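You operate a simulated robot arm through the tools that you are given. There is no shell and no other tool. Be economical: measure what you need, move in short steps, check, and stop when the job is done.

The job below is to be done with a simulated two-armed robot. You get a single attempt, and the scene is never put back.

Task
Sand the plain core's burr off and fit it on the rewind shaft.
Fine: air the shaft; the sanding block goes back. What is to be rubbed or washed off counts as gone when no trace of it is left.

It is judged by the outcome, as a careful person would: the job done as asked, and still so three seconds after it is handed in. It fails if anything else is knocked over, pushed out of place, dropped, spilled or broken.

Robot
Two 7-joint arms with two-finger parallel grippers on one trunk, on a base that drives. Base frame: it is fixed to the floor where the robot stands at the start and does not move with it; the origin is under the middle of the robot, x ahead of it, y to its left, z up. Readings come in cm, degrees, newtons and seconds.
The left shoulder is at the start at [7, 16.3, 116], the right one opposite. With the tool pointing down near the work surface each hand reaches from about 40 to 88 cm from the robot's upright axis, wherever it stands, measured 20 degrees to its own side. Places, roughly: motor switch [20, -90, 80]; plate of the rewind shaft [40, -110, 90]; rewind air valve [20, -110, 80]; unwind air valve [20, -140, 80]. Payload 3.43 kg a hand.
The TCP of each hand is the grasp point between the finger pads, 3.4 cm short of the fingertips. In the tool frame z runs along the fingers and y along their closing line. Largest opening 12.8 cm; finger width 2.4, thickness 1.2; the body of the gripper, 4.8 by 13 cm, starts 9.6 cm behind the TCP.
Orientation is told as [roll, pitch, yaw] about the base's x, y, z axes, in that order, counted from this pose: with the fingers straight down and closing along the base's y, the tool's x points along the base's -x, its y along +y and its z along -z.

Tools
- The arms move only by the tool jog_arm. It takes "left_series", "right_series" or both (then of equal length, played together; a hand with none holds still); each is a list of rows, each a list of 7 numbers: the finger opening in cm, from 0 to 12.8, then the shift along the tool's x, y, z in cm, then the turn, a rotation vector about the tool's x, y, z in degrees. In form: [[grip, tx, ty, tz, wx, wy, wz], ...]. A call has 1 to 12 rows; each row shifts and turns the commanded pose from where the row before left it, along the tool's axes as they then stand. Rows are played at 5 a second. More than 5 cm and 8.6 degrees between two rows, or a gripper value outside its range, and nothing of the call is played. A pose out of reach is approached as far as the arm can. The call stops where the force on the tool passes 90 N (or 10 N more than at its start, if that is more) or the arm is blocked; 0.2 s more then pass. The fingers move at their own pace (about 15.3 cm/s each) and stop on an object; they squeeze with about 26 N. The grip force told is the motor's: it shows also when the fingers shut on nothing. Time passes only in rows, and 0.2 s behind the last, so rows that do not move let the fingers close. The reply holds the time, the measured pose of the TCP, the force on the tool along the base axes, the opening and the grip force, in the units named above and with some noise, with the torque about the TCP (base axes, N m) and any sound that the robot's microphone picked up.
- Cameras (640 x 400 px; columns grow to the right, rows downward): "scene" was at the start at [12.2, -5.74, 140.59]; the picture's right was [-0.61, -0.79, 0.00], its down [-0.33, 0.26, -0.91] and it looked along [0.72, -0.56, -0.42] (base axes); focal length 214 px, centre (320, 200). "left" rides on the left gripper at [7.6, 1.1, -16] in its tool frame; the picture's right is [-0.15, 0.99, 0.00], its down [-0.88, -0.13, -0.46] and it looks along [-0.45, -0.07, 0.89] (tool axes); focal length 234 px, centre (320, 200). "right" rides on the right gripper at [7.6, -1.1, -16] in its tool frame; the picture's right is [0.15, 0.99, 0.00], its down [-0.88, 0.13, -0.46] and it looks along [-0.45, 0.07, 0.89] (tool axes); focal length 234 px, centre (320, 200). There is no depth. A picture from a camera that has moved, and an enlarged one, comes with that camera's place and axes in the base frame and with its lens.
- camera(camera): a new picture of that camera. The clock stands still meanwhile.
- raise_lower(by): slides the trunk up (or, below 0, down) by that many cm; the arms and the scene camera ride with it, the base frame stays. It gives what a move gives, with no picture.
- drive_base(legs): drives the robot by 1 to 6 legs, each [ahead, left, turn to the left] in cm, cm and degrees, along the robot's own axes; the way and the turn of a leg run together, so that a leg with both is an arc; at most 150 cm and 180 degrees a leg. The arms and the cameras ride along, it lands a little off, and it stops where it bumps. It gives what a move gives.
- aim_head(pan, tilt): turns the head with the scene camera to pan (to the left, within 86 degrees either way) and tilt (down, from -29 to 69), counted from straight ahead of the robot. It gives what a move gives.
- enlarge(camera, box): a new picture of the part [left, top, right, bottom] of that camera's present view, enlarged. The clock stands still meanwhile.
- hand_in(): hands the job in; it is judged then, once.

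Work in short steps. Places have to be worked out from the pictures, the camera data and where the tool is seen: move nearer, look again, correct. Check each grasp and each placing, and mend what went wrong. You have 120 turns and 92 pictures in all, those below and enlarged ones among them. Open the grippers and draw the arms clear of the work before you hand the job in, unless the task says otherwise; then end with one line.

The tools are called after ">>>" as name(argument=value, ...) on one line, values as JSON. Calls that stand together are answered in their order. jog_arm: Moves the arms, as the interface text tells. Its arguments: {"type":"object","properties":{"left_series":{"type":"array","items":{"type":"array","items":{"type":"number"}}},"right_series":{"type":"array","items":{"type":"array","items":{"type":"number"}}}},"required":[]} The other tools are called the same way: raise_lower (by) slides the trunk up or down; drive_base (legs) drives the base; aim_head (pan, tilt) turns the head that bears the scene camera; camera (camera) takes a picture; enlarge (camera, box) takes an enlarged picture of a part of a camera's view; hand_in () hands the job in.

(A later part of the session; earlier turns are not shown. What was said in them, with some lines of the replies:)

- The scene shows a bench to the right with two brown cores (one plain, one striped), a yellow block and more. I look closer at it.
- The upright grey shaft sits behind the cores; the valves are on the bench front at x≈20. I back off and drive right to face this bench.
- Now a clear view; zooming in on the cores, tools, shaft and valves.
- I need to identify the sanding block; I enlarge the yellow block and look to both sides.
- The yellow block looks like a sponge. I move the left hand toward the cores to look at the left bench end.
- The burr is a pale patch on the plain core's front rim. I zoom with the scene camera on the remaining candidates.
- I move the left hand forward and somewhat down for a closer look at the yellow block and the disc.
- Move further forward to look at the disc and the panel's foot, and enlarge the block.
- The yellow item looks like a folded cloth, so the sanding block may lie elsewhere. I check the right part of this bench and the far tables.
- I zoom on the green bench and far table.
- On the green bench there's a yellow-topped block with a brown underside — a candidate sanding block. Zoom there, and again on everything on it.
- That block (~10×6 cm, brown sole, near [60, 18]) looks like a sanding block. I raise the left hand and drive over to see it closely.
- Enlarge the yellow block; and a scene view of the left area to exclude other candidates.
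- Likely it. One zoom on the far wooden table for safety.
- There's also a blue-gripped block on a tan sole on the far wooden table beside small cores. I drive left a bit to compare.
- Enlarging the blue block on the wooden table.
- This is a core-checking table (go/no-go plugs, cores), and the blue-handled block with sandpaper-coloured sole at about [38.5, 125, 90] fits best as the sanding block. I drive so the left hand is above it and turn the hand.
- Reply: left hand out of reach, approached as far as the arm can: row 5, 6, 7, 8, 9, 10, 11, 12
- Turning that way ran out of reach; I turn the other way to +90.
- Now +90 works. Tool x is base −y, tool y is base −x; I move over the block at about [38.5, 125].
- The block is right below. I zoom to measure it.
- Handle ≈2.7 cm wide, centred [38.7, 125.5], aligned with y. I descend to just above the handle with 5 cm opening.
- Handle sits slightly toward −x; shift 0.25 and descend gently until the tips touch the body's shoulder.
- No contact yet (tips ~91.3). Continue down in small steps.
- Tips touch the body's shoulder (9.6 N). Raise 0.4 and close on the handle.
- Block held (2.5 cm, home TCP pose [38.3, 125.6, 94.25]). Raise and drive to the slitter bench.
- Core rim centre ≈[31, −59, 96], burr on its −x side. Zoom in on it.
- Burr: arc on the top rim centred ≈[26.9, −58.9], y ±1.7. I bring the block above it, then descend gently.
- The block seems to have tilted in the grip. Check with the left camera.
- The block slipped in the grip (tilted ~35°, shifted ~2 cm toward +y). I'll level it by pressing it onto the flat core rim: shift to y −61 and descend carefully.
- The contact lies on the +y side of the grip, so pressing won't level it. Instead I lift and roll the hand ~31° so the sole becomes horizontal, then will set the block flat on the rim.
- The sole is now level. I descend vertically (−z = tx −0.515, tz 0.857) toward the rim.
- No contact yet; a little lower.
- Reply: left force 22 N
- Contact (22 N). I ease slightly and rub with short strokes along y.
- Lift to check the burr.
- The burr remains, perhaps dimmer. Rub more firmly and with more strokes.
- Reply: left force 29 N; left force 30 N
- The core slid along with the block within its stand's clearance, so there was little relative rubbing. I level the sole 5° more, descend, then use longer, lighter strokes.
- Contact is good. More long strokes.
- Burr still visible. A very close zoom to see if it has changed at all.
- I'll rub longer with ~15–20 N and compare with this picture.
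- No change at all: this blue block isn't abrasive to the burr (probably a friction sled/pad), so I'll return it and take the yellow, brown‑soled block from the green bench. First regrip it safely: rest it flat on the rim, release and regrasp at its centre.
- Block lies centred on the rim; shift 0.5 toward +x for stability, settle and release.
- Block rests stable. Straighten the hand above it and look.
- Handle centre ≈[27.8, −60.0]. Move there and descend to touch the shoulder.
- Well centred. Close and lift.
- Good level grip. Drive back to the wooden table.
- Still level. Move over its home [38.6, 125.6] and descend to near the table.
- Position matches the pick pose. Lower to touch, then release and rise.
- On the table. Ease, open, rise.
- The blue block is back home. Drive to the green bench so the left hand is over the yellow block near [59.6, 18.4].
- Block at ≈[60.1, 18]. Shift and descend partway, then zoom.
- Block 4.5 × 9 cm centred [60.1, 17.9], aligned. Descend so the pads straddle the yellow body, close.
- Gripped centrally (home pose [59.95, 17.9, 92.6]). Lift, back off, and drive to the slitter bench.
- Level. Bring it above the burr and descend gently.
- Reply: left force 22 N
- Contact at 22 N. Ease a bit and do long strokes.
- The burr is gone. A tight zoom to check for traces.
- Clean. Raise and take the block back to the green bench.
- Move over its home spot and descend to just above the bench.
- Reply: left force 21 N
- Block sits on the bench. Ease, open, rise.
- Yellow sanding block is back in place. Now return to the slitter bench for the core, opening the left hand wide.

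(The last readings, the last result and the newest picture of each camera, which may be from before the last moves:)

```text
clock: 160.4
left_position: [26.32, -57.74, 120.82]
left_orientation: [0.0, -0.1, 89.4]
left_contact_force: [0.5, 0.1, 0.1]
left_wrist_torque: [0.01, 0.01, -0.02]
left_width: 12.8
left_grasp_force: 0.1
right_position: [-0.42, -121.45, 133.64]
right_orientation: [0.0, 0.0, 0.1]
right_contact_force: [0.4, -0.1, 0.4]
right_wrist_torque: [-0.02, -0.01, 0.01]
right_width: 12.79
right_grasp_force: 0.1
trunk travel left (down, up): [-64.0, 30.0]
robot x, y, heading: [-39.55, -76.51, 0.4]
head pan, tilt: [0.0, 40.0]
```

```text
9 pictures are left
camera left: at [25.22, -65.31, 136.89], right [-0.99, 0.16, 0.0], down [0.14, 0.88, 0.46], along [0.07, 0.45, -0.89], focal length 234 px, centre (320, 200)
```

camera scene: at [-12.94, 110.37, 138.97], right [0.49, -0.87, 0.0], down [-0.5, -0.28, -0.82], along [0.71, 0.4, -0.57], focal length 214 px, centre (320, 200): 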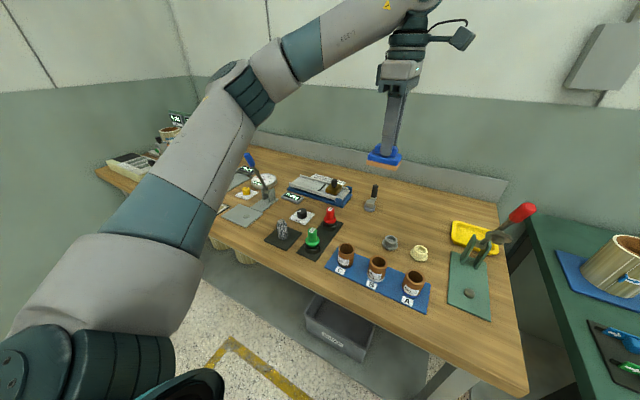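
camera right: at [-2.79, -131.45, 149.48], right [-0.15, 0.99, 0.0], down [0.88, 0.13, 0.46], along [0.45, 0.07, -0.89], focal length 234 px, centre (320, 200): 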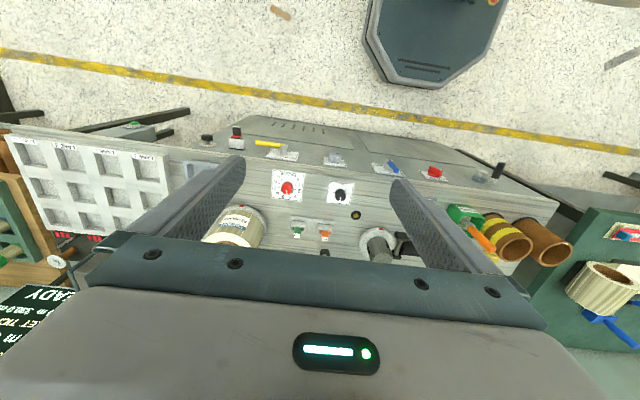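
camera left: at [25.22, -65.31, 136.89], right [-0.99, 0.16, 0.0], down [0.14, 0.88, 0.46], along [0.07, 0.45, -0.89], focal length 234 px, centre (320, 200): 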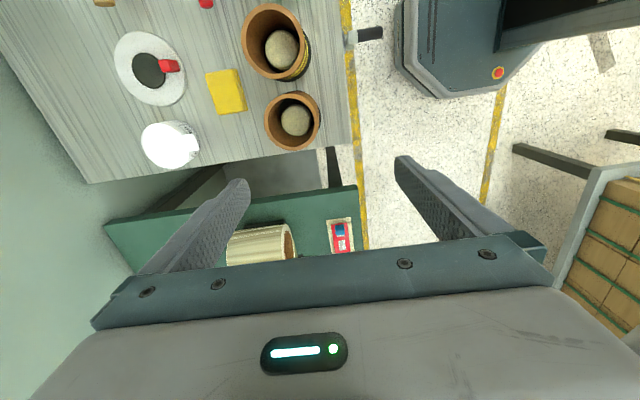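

Core rim centre ≈[30.5, −60.0, 97], Ø ≈9.3. Move above it, down to just over the rim and check.

>>> jog_arm(left_series=[[12.8, 1.1, -2.1, 3, 0, 0, 0], [12.8, 1.1, -2.1, 3, 0, 0, 0], [12.8, 0, 0, 5, 0, 0, 0], [12.8, 0, 0, 5, 0, 0, 0], [12.8, 0, 0, 2.5, 0, 0, 0], [12.8, 0, 0, 0, 0, 0, 0]])

>>> enlarge(camera="left", box=[160, 60, 480, 260])

```text
clock: 161.8
left_position: [30.51, -60.05, 102.36]
left_orientation: [-0.1, 0.0, 89.4]
left_contact_force: [0.5, 0.3, -0.7]
left_wrist_torque: [0.02, -0.01, -0.02]
left_width: 12.79
left_grasp_force: 0.1
right_position: [-0.36, -121.55, 133.53]
right_orientation: [0.0, -0.1, 0.1]
right_contact_force: [0.3, -0.1, 0.0]
right_wrist_torque: [-0.01, 0.04, -0.05]
right_width: 12.79
right_grasp_force: 0.1
trunk travel left (down, up): [-64.0, 30.0]
robot x, y, heading: [-39.92, -76.59, 0.2]
head pan, tilt: [0.0, 40.0]
```

```text
2.00 times, centred on (320, 160) of left
camera zoom: at [29.43, -67.48, 118.3], right [-0.99, 0.16, 0.0], down [0.14, 0.88, 0.46], along [0.07, 0.45, -0.89], focal length 468 px, centre (320, 280)
```

zoom: 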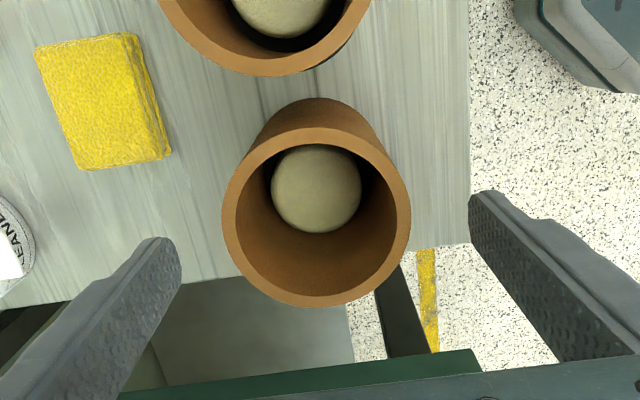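

Aligned. Descend 7 cm and close on the core.

>>> jog_arm(left_series=[[12.8, 0.05, -0.2, 3, 0, 0, 0], [12.8, 0, 0, 3, 0, 0, 0], [12.8, 0, 0, 1, 0, 0, 0], [10.5, 0, 0, 0, 0, 0, 0], [8.5, 0, 0, 0, 0, 0, 0], [8, 0, 0, 0, 0, 0, 0], [8, 0, 0, 0, 0, 0, 0]])

```text
clock: 163.4
left_position: [30.7, -60.13, 95.37]
left_orientation: [0.0, 0.0, 89.4]
left_contact_force: [-0.4, -0.5, -0.5]
left_wrist_torque: [0.02, 0.06, 0.05]
left_width: 8.84
left_grasp_force: 26.0
right_position: [-0.36, -121.49, 133.56]
right_orientation: [0.0, 0.0, 0.2]
right_contact_force: [0.1, 0.0, 1.1]
right_wrist_torque: [-0.01, -0.01, -0.01]
right_width: 12.79
right_grasp_force: 0.1
trunk travel left (down, up): [-64.0, 30.0]
robot x, y, heading: [-39.95, -76.52, 0.2]
head pan, tilt: [0.0, 40.0]
```

Core gripped (8.84 cm). Lift straight up, and move the right hand forward so its camera can see the shaft.

>>> jog_arm(left_series=[[8, 0, 0, -2, 0, 0, 0], [8, 0, 0, -5, 0, 0, 0], [8, 0, 0, -5, 0, 0, 0], [8, 0, 0, -5, 0, 0, 0], [8, 0, 0, -5, 0, 0, 0], [8, 0, 0, -5, 0, 0, 0], [8, 0, 0, 0, 0, 0, 0]], right_series=[[12.8, -4, 0, 0, 0, 0, 0], [12.8, -4, 0, 0, 0, 0, 0], [12.8, -4, 0, 0, 0, 0, 0], [12.8, -4, 0, 0, 0, 0, 0], [12.8, 0, 0, 0, 0, 0, 0], [12.8, 0, 0, 0, 0, 0, 0], [12.8, 0, 0, 0, 0, 0, 0]])

>>> enlarge(camera="right", box=[240, 100, 480, 250])

```text
clock: 165.0
left_position: [30.78, -60.05, 122.3]
left_orientation: [0.2, 0.1, 89.4]
left_contact_force: [1.7, -1.0, -2.3]
left_wrist_torque: [-0.01, -0.01, 0.02]
left_width: 8.85
left_grasp_force: 25.7
right_position: [15.64, -121.44, 133.55]
right_orientation: [-0.1, -0.1, 0.1]
right_contact_force: [0.3, -0.3, 0.2]
right_wrist_torque: [-0.03, 0.04, 0.0]
right_width: 12.82
right_grasp_force: 0.0
trunk travel left (down, up): [-64.0, 30.0]
robot x, y, heading: [-39.54, -76.65, 0.5]
head pan, tilt: [0.0, 40.0]
```

```text
2.67 times, centred on (360, 175) of right
camera zoom: at [8.22, -122.52, 149.47], right [-0.15, 0.99, 0.0], down [0.88, 0.13, 0.45], along [0.45, 0.07, -0.89], focal length 624 px, centre (213, 267)
```

zoom: 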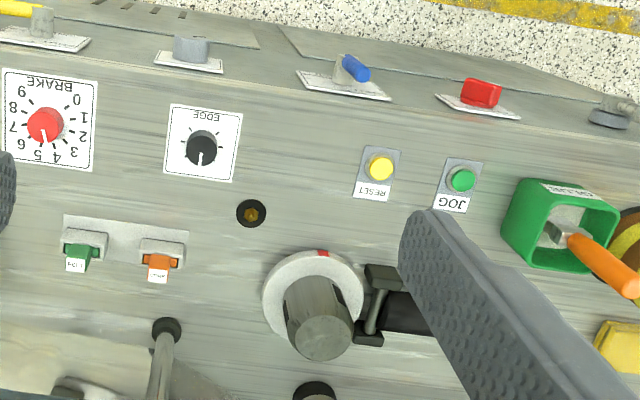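

Triangulated: shaft axis ≈[41.35, −106.0], top z≈96, plate ≈89. Retract the right hand and drive right/ahead with the core held high.

>>> jog_arm(right_series=[[12.8, 4, 0, 0, 0, 0, 0], [12.8, 4, 0, 0, 0, 0, 0], [12.8, 4, 0, 0, 0, 0, 0], [12.8, 4, 0, 0, 0, 0, 0]])

>>> drive_base(legs=[[0, -46, 0], [8, 0, -0.3]])

>>> aim_head(pan=10, tilt=38)

```text
clock: 166.0
left_position: [30.46, -60.12, 122.7]
left_orientation: [-0.2, -0.1, 89.4]
left_contact_force: [-0.1, 0.5, -1.2]
left_wrist_torque: [-0.02, -0.03, 0.01]
left_width: 8.84
left_grasp_force: 26.1
right_position: [-0.92, -121.57, 133.67]
right_orientation: [0.0, -0.2, 0.0]
right_contact_force: [-1.0, -0.1, -0.3]
right_wrist_torque: [0.01, -0.03, -0.02]
right_width: 12.78
right_grasp_force: 0.0
trunk travel left (down, up): [-64.0, 30.0]
robot x, y, heading: [-39.73, -76.68, 0.2]
head pan, tilt: [0.0, 40.0]
```

```text
clock: 169.5
left_position: [38.82, -106.55, 122.57]
left_orientation: [-0.1, 0.0, 89.1]
left_contact_force: [0.3, 0.2, -1.4]
left_wrist_torque: [0.0, -0.02, -0.01]
left_width: 8.84
left_grasp_force: 25.9
right_position: [7.29, -167.84, 133.6]
right_orientation: [-0.1, -0.1, -0.2]
right_contact_force: [-0.3, -1.0, 0.6]
right_wrist_torque: [0.0, 0.02, 0.02]
right_width: 12.78
right_grasp_force: 0.1
trunk travel left (down, up): [-64.0, 30.0]
robot x, y, heading: [-31.78, -122.9, -0.1]
head pan, tilt: [0.0, 40.0]
```

```text
clock: 170.2
left_position: [39.05, -106.44, 122.48]
left_orientation: [-0.1, 0.0, 89.0]
left_contact_force: [0.2, 0.5, -1.3]
left_wrist_torque: [0.03, 0.01, -0.01]
left_width: 8.86
left_grasp_force: 25.8
right_position: [7.51, -167.72, 133.55]
right_orientation: [0.0, 0.0, -0.2]
right_contact_force: [0.6, 0.1, -0.9]
right_wrist_torque: [-0.01, 0.05, 0.02]
right_width: 12.8
right_grasp_force: 0.1
trunk travel left (down, up): [-64.0, 30.0]
robot x, y, heading: [-31.27, -122.65, -0.2]
head pan, tilt: [10.0, 38.0]
```

Move over the axis and lower the core to just above the shaft; look.

>>> jog_arm(left_series=[[8, -0.4, -2.4, 3, 0, 0, 0], [8, 0, 0, 5, 0, 0, 0], [8, 0, 0, 5, 0, 0, 0], [8, 0, 0, 2, 0, 0, 0], [8, 0, 0, 0, 0, 0, 0]])

>>> enlarge(camera="scene", box=[220, 120, 380, 220])

```text
clock: 171.4
left_position: [41.25, -106.18, 107.45]
left_orientation: [-0.2, -0.1, 89.1]
left_contact_force: [-0.1, -0.1, -1.1]
left_wrist_torque: [0.02, 0.0, 0.01]
left_width: 8.84
left_grasp_force: 25.5
right_position: [7.38, -167.83, 133.7]
right_orientation: [0.0, -0.1, -0.2]
right_contact_force: [-0.4, -0.9, -0.6]
right_wrist_torque: [-0.01, 0.0, -0.01]
right_width: 12.81
right_grasp_force: 0.1
trunk travel left (down, up): [-64.0, 30.0]
robot x, y, heading: [-31.7, -122.75, -0.3]
head pan, tilt: [10.0, 38.0]
```

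```text
4.00 times, centred on (300, 170) of scene
camera zoom: at [-18.23, -121.2, 138.51], right [0.17, -0.99, 0.0], down [-0.61, -0.11, -0.79], along [0.78, 0.14, -0.62], focal length 858 px, centre (400, 320)
```

zoom: 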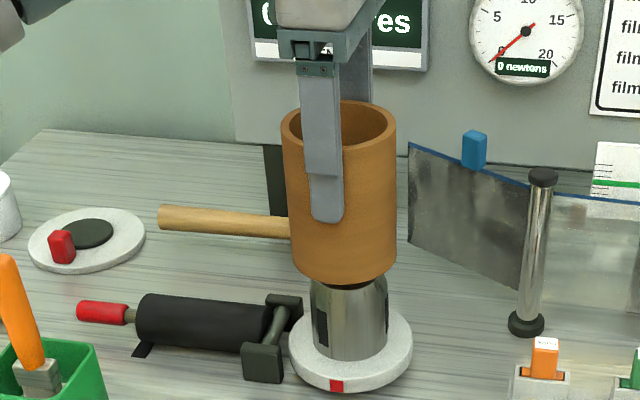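

Relative to the shaft, the core must shift ≈0.4 toward −y. Do so, lower a little, and look through the bore with the wrist camera.

>>> jog_arm(left_series=[[8, 0.4, 0, 0.8, 0, 0, 0], [8, 0, 0, 0, 0, 0, 0]])

>>> enlarge(camera="left", box=[220, 80, 420, 230])

```text
clock: 172.0
left_position: [41.42, -106.53, 106.8]
left_orientation: [-0.3, -0.1, 89.1]
left_contact_force: [0.4, -0.7, -1.5]
left_wrist_torque: [-0.01, 0.02, 0.02]
left_width: 8.84
left_grasp_force: 26.3
right_position: [7.29, -167.72, 133.67]
right_orientation: [0.1, 0.0, -0.2]
right_contact_force: [0.1, -0.6, 0.7]
right_wrist_torque: [0.01, -0.05, -0.04]
right_width: 12.79
right_grasp_force: 0.0
trunk travel left (down, up): [-64.0, 30.0]
robot x, y, heading: [-31.6, -122.57, -0.2]
head pan, tilt: [10.0, 38.0]
```

```text
2.67 times, centred on (320, 155) of left
camera zoom: at [40.13, -114.04, 122.63], right [-0.99, 0.16, 0.0], down [0.14, 0.88, 0.46], along [0.07, 0.45, -0.89], focal length 624 px, centre (320, 320)
```

zoom: 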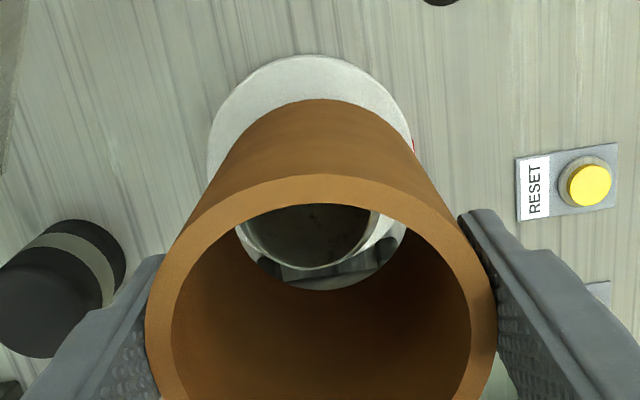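

Through the bore the shaft appears ≈0.45 cm toward +x, y well aligned. Correct and descend slowly.

>>> jog_arm(left_series=[[8, 0, -0.4, 0.4, 0, 0, 0], [8, 0, 0, 0.5, 0, 0, 0], [8, 0, 0, 0.5, 0, 0, 0], [8, 0, 0, 0.5, 0, 0, 0], [8, 0, 0, 0.4, 0, 0, 0], [8, 0, 0, 0, 0, 0, 0]])

```text
clock: 173.4
left_position: [41.72, -106.61, 104.45]
left_orientation: [0.0, -0.1, 89.1]
left_contact_force: [0.1, 0.3, -1.1]
left_wrist_torque: [0.01, -0.04, -0.02]
left_width: 8.86
left_grasp_force: 25.6
right_position: [7.45, -167.8, 133.6]
right_orientation: [-0.1, -0.1, -0.2]
right_contact_force: [-0.3, 0.4, 0.8]
right_wrist_torque: [0.02, 0.03, -0.02]
right_width: 12.81
right_grasp_force: 0.1
trunk travel left (down, up): [-64.0, 30.0]
robot x, y, heading: [-31.91, -122.57, -0.2]
head pan, tilt: [10.0, 38.0]
```

>>> jog_arm(left_series=[[8, 0, 0, 0.4, 0, 0, 0], [8, 0, 0, 0.4, 0, 0, 0], [8, 0, 0, 0.4, 0, 0, 0], [8, 0, 0, 0.4, 0, 0, 0], [8, 0, 0, 0, 0, 0, 0]])

```text
clock: 174.6
left_position: [41.73, -106.43, 102.77]
left_orientation: [0.0, 0.0, 89.1]
left_contact_force: [3.0, 7.8, 1.4]
left_wrist_torque: [0.79, -0.3, 0.07]
left_width: 8.86
left_grasp_force: 26.1
right_position: [7.44, -167.7, 133.8]
right_orientation: [-0.1, 0.0, -0.2]
right_contact_force: [0.1, 0.1, -0.7]
right_wrist_torque: [0.01, 0.01, -0.03]
right_width: 12.83
right_grasp_force: 0.1
trunk travel left (down, up): [-64.0, 30.0]
robot x, y, heading: [-31.67, -122.43, -0.2]
head pan, tilt: [10.0, 38.0]
```

The bore is on the shaft with a sideways push toward +y/+x; yield that way and keep lowering.

>>> jog_arm(left_series=[[8, -0.2, -0.1, 0, 0, 0, 0], [8, 0, 0, 0.4, 0, 0, 0], [8, 0, 0, 0.4, 0, 0, 0], [8, 0, 0, 0, 0, 0, 0]])

```text
clock: 175.6
left_position: [41.83, -106.53, 102.03]
left_orientation: [-0.1, 0.1, 88.9]
left_contact_force: [0.1, -0.5, -1.0]
left_wrist_torque: [0.0, 0.02, -0.02]
left_width: 8.85
left_grasp_force: 26.4
right_position: [7.37, -167.83, 133.66]
right_orientation: [0.0, 0.0, -0.3]
right_contact_force: [-0.1, 0.1, 0.3]
right_wrist_torque: [-0.02, 0.01, -0.03]
right_width: 12.8
right_grasp_force: 0.0
trunk travel left (down, up): [-64.0, 30.0]
robot x, y, heading: [-31.51, -122.51, -0.1]
head pan, tilt: [10.0, 38.0]
```

Free of load. Continue down.

>>> jog_arm(left_series=[[8, 0, 0, 0.5, 0, 0, 0], [8, 0, 0, 0.5, 0, 0, 0], [8, 0, 0, 0.5, 0, 0, 0], [8, 0, 0, 0.5, 0, 0, 0], [8, 0, 0, 0, 0, 0, 0]])

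```text
clock: 176.8
left_position: [41.81, -106.42, 99.95]
left_orientation: [0.0, 0.0, 89.1]
left_contact_force: [0.3, 0.4, -2.4]
left_wrist_torque: [0.01, 0.01, 0.03]
left_width: 8.85
left_grasp_force: 26.4
right_position: [7.44, -167.86, 133.64]
right_orientation: [0.0, 0.0, -0.1]
right_contact_force: [0.3, -0.8, 0.6]
right_wrist_torque: [0.0, 0.04, -0.03]
right_width: 12.77
right_grasp_force: 0.1
trunk travel left (down, up): [-64.0, 30.0]
robot x, y, heading: [-31.7, -122.64, -0.2]
head pan, tilt: [10.0, 38.0]
```

>>> jog_arm(left_series=[[8, 0, 0, 0.5, 0, 0, 0], [8, 0, 0, 0.5, 0, 0, 0], [8, 0, 0, 0.4, 0, 0, 0], [8, 0, 0, 0.4, 0, 0, 0], [8, 0, 0, 0, 0, 0, 0]])

```text
clock: 178.0
left_position: [41.75, -106.43, 98.23]
left_orientation: [0.0, 0.0, 89.1]
left_contact_force: [0.0, -0.5, -2.9]
left_wrist_torque: [0.01, 0.0, 0.01]
left_width: 8.84
left_grasp_force: 26.1
right_position: [7.41, -167.74, 133.69]
right_orientation: [0.0, 0.0, -0.2]
right_contact_force: [0.3, 0.1, 0.1]
right_wrist_torque: [-0.02, -0.02, -0.01]
right_width: 12.81
right_grasp_force: 0.1
trunk travel left (down, up): [-64.0, 30.0]
robot x, y, heading: [-31.5, -122.45, -0.5]
head pan, tilt: [10.0, 38.0]
```

>>> jog_arm(left_series=[[8, 0, 0, 0.4, 0, 0, 0], [8, 0, 0, 0.3, 0, 0, 0], [8, 0, 0, 0.3, 0, 0, 0], [8, 0, 0, 0.3, 0, 0, 0], [8, 0, 0, 0, 0, 0, 0]])

```text
clock: 179.2
left_position: [41.69, -106.45, 97.14]
left_orientation: [-0.3, 0.1, 89.1]
left_contact_force: [5.8, 1.5, 25.9]
left_wrist_torque: [0.05, 0.66, -0.03]
left_width: 8.87
left_grasp_force: 26.1
right_position: [7.09, -167.85, 133.74]
right_orientation: [0.0, -0.2, -0.2]
right_contact_force: [0.1, 0.5, -1.1]
right_wrist_torque: [-0.01, 0.02, -0.03]
right_width: 12.78
right_grasp_force: 0.0
trunk travel left (down, up): [-64.0, 30.0]
robot x, y, heading: [-31.18, -122.66, -0.5]
head pan, tilt: [10.0, 38.0]
```

Seated on the plate (26 N). Ease, release and rise.

>>> jog_arm(left_series=[[8, 0, 0, -0.15, 0, 0, 0], [10, 0, 0, 0, 0, 0, 0], [11.2, 0, 0, 0, 0, 0, 0], [11.2, 0, 0, 0, 0, 0, 0], [11.2, 0, 0, -4, 0, 0, 0], [11.2, 0, 0, -5, 0, 0, 0], [11.2, 0, 0, -5, 0, 0, 0], [11.2, 0, 0, -5, 0, 0, 0], [11.2, 0, 0, -5, 0, 0, 0]])

>>> aim_head(pan=12, tilt=48)

>>> enlarge(camera="scene", box=[230, 120, 390, 270])

```text
clock: 181.2
left_position: [41.55, -106.58, 121.1]
left_orientation: [-0.1, 0.0, 89.1]
left_contact_force: [-0.1, 0.5, 0.8]
left_wrist_torque: [0.04, -0.02, -0.03]
left_width: 11.21
left_grasp_force: 0.2
right_position: [7.25, -167.99, 133.64]
right_orientation: [0.1, -0.2, -0.2]
right_contact_force: [0.1, -0.1, -0.5]
right_wrist_torque: [0.0, 0.0, 0.01]
right_width: 12.8
right_grasp_force: 0.1
trunk travel left (down, up): [-64.0, 30.0]
robot x, y, heading: [-31.6, -122.45, -0.2]
head pan, tilt: [10.0, 38.0]
```

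```text
clock: 181.9
left_position: [41.74, -106.35, 121.02]
left_orientation: [0.0, 0.0, 89.1]
left_contact_force: [0.4, 0.1, -0.9]
left_wrist_torque: [-0.02, -0.02, -0.02]
left_width: 11.21
left_grasp_force: 0.0
right_position: [7.36, -167.79, 133.68]
right_orientation: [0.0, -0.1, -0.2]
right_contact_force: [-0.2, 0.3, 1.1]
right_wrist_torque: [0.01, -0.02, 0.03]
right_width: 12.79
right_grasp_force: 0.1
trunk travel left (down, up): [-64.0, 30.0]
robot x, y, heading: [-31.45, -123.01, -0.1]
head pan, tilt: [12.0, 48.0]
```

```text
2.67 times, centred on (310, 195) of scene
camera zoom: at [-18.98, -121.07, 137.07], right [0.21, -0.98, 0.0], down [-0.73, -0.15, -0.67], along [0.65, 0.14, -0.74], focal length 572 px, centre (347, 213)
```

zoom: 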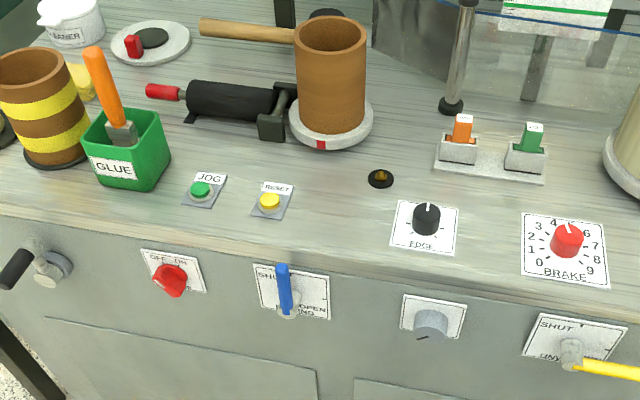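

Core seated. Now the valve: blue lever tip ≈[16.9, −105.8, 85], pivot ≈[17, −105.7, 77.5], pointing up (SHUT); it must turn toward −y (OPEN). Close the left fingers and bring them beside the lever on its +y side.

>>> jog_arm(left_series=[[6, -1, 4.8, 0, 0, 0, 0], [3, -1, 4.8, 0, 0, 0, 0], [0, -1, 4.8, 0, 0, 0, 0], [0, -1.1, 4.8, 0, 0, 0, 0], [0, 0, 4.8, 0, 0, 0, 0], [0, 0, 0.7, 0, 0, 0, 0], [0, 0, 0, 0, 0, 0, 0]])

>>> jog_arm(left_series=[[0, 0, 0, 5, 0, 0, 0], [0, 0, 0, 5, 0, 0, 0], [0, 0, 0, 5, 0, 0, 0], [0, 0, 0, 5, 0, 0, 0], [0, 0, 0, 5, 0, 0, 0], [0, 0, 0, 5, 0, 0, 0], [0, 0, 0, 3, 0, 0, 0], [0, 0, 0, 0, 0, 0, 0]])

>>> enlarge(camera="scene", box=[230, 150, 350, 250])

```text
clock: 183.5
left_position: [16.96, -101.92, 121.05]
left_orientation: [0.0, 0.1, 89.1]
left_contact_force: [0.9, -0.1, -0.5]
left_wrist_torque: [0.02, -0.01, 0.01]
left_width: 0.0
left_grasp_force: 26.6
right_position: [7.5, -167.71, 133.71]
right_orientation: [0.0, -0.2, -0.3]
right_contact_force: [0.1, 0.0, 0.2]
right_wrist_torque: [0.0, -0.02, 0.02]
right_width: 12.81
right_grasp_force: 0.1
trunk travel left (down, up): [-64.0, 30.0]
robot x, y, heading: [-31.83, -122.88, 0.1]
head pan, tilt: [12.0, 48.0]
```

```text
clock: 185.3
left_position: [17.03, -102.06, 88.03]
left_orientation: [-0.2, 0.0, 89.1]
left_contact_force: [-0.2, 0.6, -0.1]
left_wrist_torque: [-0.03, 0.0, 0.0]
left_width: 0.02
left_grasp_force: 26.0
right_position: [7.25, -167.89, 133.62]
right_orientation: [0.1, -0.2, -0.2]
right_contact_force: [0.1, -0.5, 0.4]
right_wrist_torque: [-0.03, 0.01, -0.02]
right_width: 12.79
right_grasp_force: 0.1
trunk travel left (down, up): [-64.0, 30.0]
robot x, y, heading: [-31.5, -122.64, -0.1]
head pan, tilt: [12.0, 48.0]
```

```text
4.00 times, centred on (290, 200) of scene
camera zoom: at [-19.03, -121.1, 137.07], right [0.21, -0.98, 0.0], down [-0.73, -0.15, -0.67], along [0.65, 0.14, -0.74], focal length 858 px, centre (440, 200)
```

zoom: 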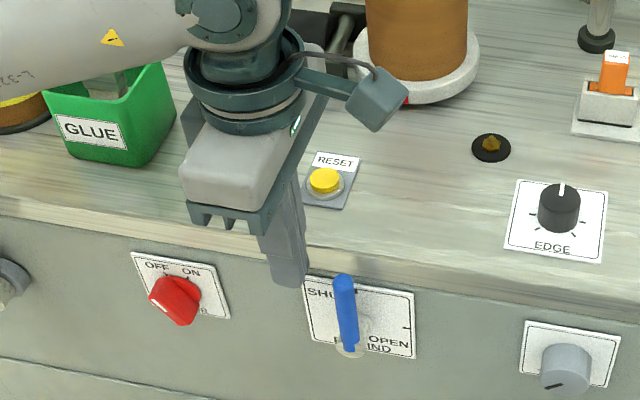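

Fingertips are beside the lever tip at the same level. Lower 2 cm and sweep the lever toward −y along its arc.

>>> jog_arm(left_series=[[0, 0, 0, 2.1, 0, 0, 0], [0, 1.85, 0, 0, 0, 0, 0], [0, 0.95, 0, -0.2, 0, 0, 0], [0, 0.95, 0, -0.2, 0, 0, 0], [0, 0.9, 0, 0.4, 0, 0, 0], [0, 0.9, 0, 0.4, 0, 0, 0], [0, 0, 0, 0, 0, 0, 0]])

```text
clock: 186.9
left_position: [17.13, -107.52, 85.62]
left_orientation: [0.0, 0.0, 89.0]
left_contact_force: [-0.3, -0.2, -0.2]
left_wrist_torque: [-0.02, -0.01, -0.01]
left_width: 0.0
left_grasp_force: 25.6
right_position: [7.31, -167.81, 133.78]
right_orientation: [0.0, -0.1, -0.1]
right_contact_force: [0.4, 0.1, 0.6]
right_wrist_torque: [0.01, 0.03, -0.01]
right_width: 12.81
right_grasp_force: 0.1
trunk travel left (down, up): [-64.0, 30.0]
robot x, y, heading: [-31.77, -122.87, -0.1]
head pan, tilt: [12.0, 48.0]
```

>>> jog_arm(left_series=[[0, 0.7, 0, 0.65, 0, 0, 0], [0, 0.66, 0, 0.68, 0, 0, 0], [0, 0.35, 0, 0.63, 0, 0, 0], [0, 0.35, 0, 0.64, 0, 0, 0], [0, 0.17, 0, 0.7, 0, 0, 0], [0, 0.17, 0, 0.7, 0, 0, 0], [0, 0, 0, 0, 0, 0, 0]])

>>> enlarge(camera="scene", box=[230, 150, 350, 250])

```text
clock: 188.5
left_position: [16.99, -109.92, 81.43]
left_orientation: [0.0, 0.0, 89.0]
left_contact_force: [-0.1, -0.2, 0.4]
left_wrist_torque: [0.02, 0.02, 0.01]
left_width: 0.0
left_grasp_force: 26.1
right_position: [7.2, -167.87, 133.7]
right_orientation: [0.0, -0.1, -0.3]
right_contact_force: [-0.6, 0.5, -0.2]
right_wrist_torque: [-0.01, 0.0, -0.02]
right_width: 12.82
right_grasp_force: 0.0
trunk travel left (down, up): [-64.0, 30.0]
robot x, y, heading: [-31.79, -122.51, -0.2]
head pan, tilt: [12.0, 48.0]
```

```text
4.00 times, centred on (290, 200) of scene
camera zoom: at [-19.01, -121.08, 137.07], right [0.21, -0.98, 0.0], down [-0.73, -0.15, -0.67], along [0.65, 0.14, -0.74], focal length 858 px, centre (440, 200)
```

zoom: 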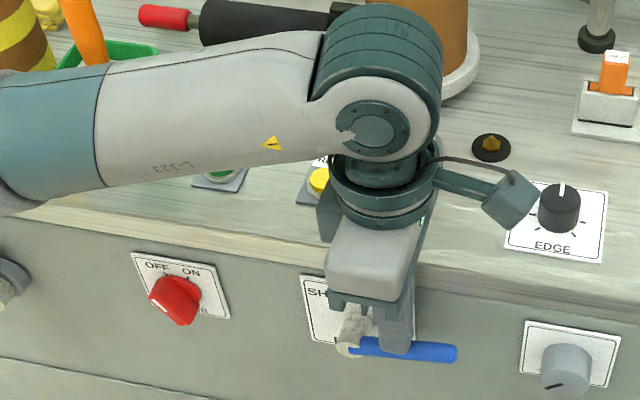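

Lever lies toward OPEN, like the yellow one. Press slightly more to be sure it reached its stop.

>>> jog_arm(left_series=[[0, 0.1, 0, 0.3, 0, 0, 0], [0, 0.1, 0, 0.3, 0, 0, 0], [0, 0, 0, 0.2, 0, 0, 0], [0, 0, 0, 0, 0, 0, 0]])

```text
clock: 189.5
left_position: [17.06, -110.04, 80.73]
left_orientation: [-0.1, 0.0, 89.1]
left_contact_force: [0.5, -0.4, 0.3]
left_wrist_torque: [0.0, -0.03, -0.02]
left_width: 0.01
left_grasp_force: 25.8
right_position: [7.37, -167.76, 133.73]
right_orientation: [0.1, -0.1, -0.3]
right_contact_force: [-0.1, -0.2, 0.2]
right_wrist_torque: [0.01, 0.04, -0.02]
right_width: 12.83
right_grasp_force: 0.0
trunk travel left (down, up): [-64.0, 30.0]
robot x, y, heading: [-31.65, -122.83, -0.2]
head pan, tilt: [12.0, 48.0]
```

>>> jog_arm(left_series=[[0, 0, 0, 0.3, 0, 0, 0], [0, 0, 0, 0.3, 0, 0, 0], [0, 0, 0, 0.3, 0, 0, 0], [0, 0, 0, 0, 0, 0, 0]])

```text
clock: 190.5
left_position: [16.92, -110.02, 80.58]
left_orientation: [-0.9, 0.1, 89.1]
left_contact_force: [2.2, 8.5, 74.6]
left_wrist_torque: [1.18, -0.26, -0.99]
left_width: 0.01
left_grasp_force: 25.6
right_position: [6.75, -167.85, 133.94]
right_orientation: [0.0, -0.3, -0.1]
right_contact_force: [1.3, -0.4, -0.7]
right_wrist_torque: [-0.04, 0.0, 0.03]
right_width: 12.81
right_grasp_force: 0.0
trunk travel left (down, up): [-64.0, 30.0]
robot x, y, heading: [-31.54, -122.31, -0.2]
head pan, tilt: [12.0, 48.0]
```

Firm stop reached. Withdraw upward, open the gripper, and take a check picture.

>>> jog_arm(left_series=[[0, 0, 0, -2, 0, 0, 0], [0, 0, 0, -5, 0, 0, 0], [0, 0, 0, -5, 0, 0, 0], [0, 0, 3, -4, 0, 0, 0], [0, 0, 3, -4, 0, 0, 0], [2, 0, 3, -4, 0, 0, 0], [4, -4, 0, -3, 0, 0, 0], [6, -4, 0, -3, 0, 0, 0], [8, -4, 0, -3, 0, 0, 0], [10, -4, 0, -3, 0, 0, 0]])

>>> aim_head(pan=10, tilt=42)

>>> camera(camera="scene")

```text
clock: 192.7
left_position: [8.17, -93.91, 115.84]
left_orientation: [-0.3, 0.1, 89.0]
left_contact_force: [-0.2, -0.1, -0.1]
left_wrist_torque: [-0.03, -0.02, 0.03]
left_width: 10.01
left_grasp_force: 0.0
right_position: [7.08, -167.67, 133.91]
right_orientation: [-0.1, -0.2, -0.2]
right_contact_force: [0.0, -0.2, -0.3]
right_wrist_torque: [-0.06, -0.04, -0.01]
right_width: 12.8
right_grasp_force: 0.1
trunk travel left (down, up): [-64.0, 30.0]
robot x, y, heading: [-31.49, -122.69, -0.3]
head pan, tilt: [12.0, 48.0]
```

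```text
clock: 193.4
left_position: [8.27, -94.06, 115.9]
left_orientation: [0.0, 0.0, 89.1]
left_contact_force: [0.1, -0.2, -0.5]
left_wrist_torque: [0.01, 0.03, 0.0]
left_width: 10.02
left_grasp_force: 0.0
right_position: [7.45, -167.85, 133.7]
right_orientation: [0.1, 0.0, -0.2]
right_contact_force: [0.1, 0.2, 0.0]
right_wrist_torque: [-0.01, -0.01, 0.0]
right_width: 12.81
right_grasp_force: 0.1
trunk travel left (down, up): [-64.0, 30.0]
robot x, y, heading: [-31.68, -122.63, -0.3]
head pan, tilt: [10.0, 42.0]
```

```text
1 pictures are left
camera scene: at [-18.47, -121.27, 137.91], right [0.17, -0.98, 0.0], down [-0.66, -0.12, -0.74], along [0.73, 0.13, -0.67], focal length 214 px, centre (320, 200)
```

scene: 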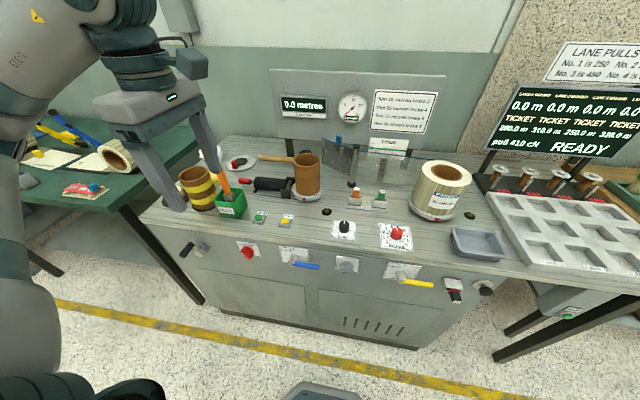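

Valve open, core on the shaft, bench tidy. Last zoom to confirm the core stands square on its plate.

>>> enlarge(camera="scene", box=[260, 140, 360, 280])

```text
2.86 times, centred on (310, 210) of scene
camera zoom: at [-18.47, -121.27, 137.91], right [0.17, -0.98, 0.0], down [-0.66, -0.12, -0.74], along [0.73, 0.13, -0.67], focal length 613 px, centre (349, 171)
```

zoom: 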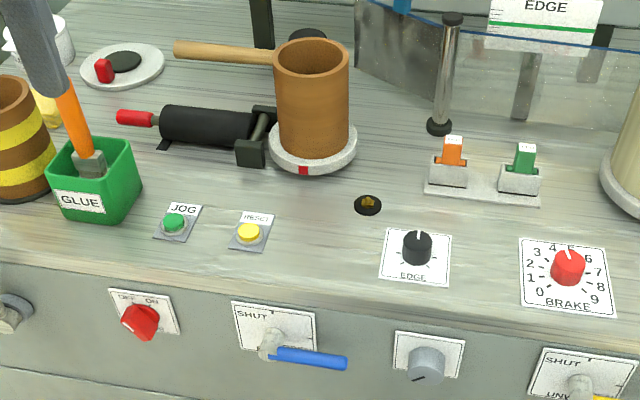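

The core stands square on the plate, the rewind valve is open, and both hands are clear and open. Handing in.

>>> hand_in()

```text
The job is handed in.
```

The plain core's burr is sanded off with no trace left. The core sits square on the rewind shaft, and the rewind air valve is open. The sanding block is back on the green bench. I first picked the wrong block, a blue one from the core-checking table, which left no mark on the burr; it is back in its place too.
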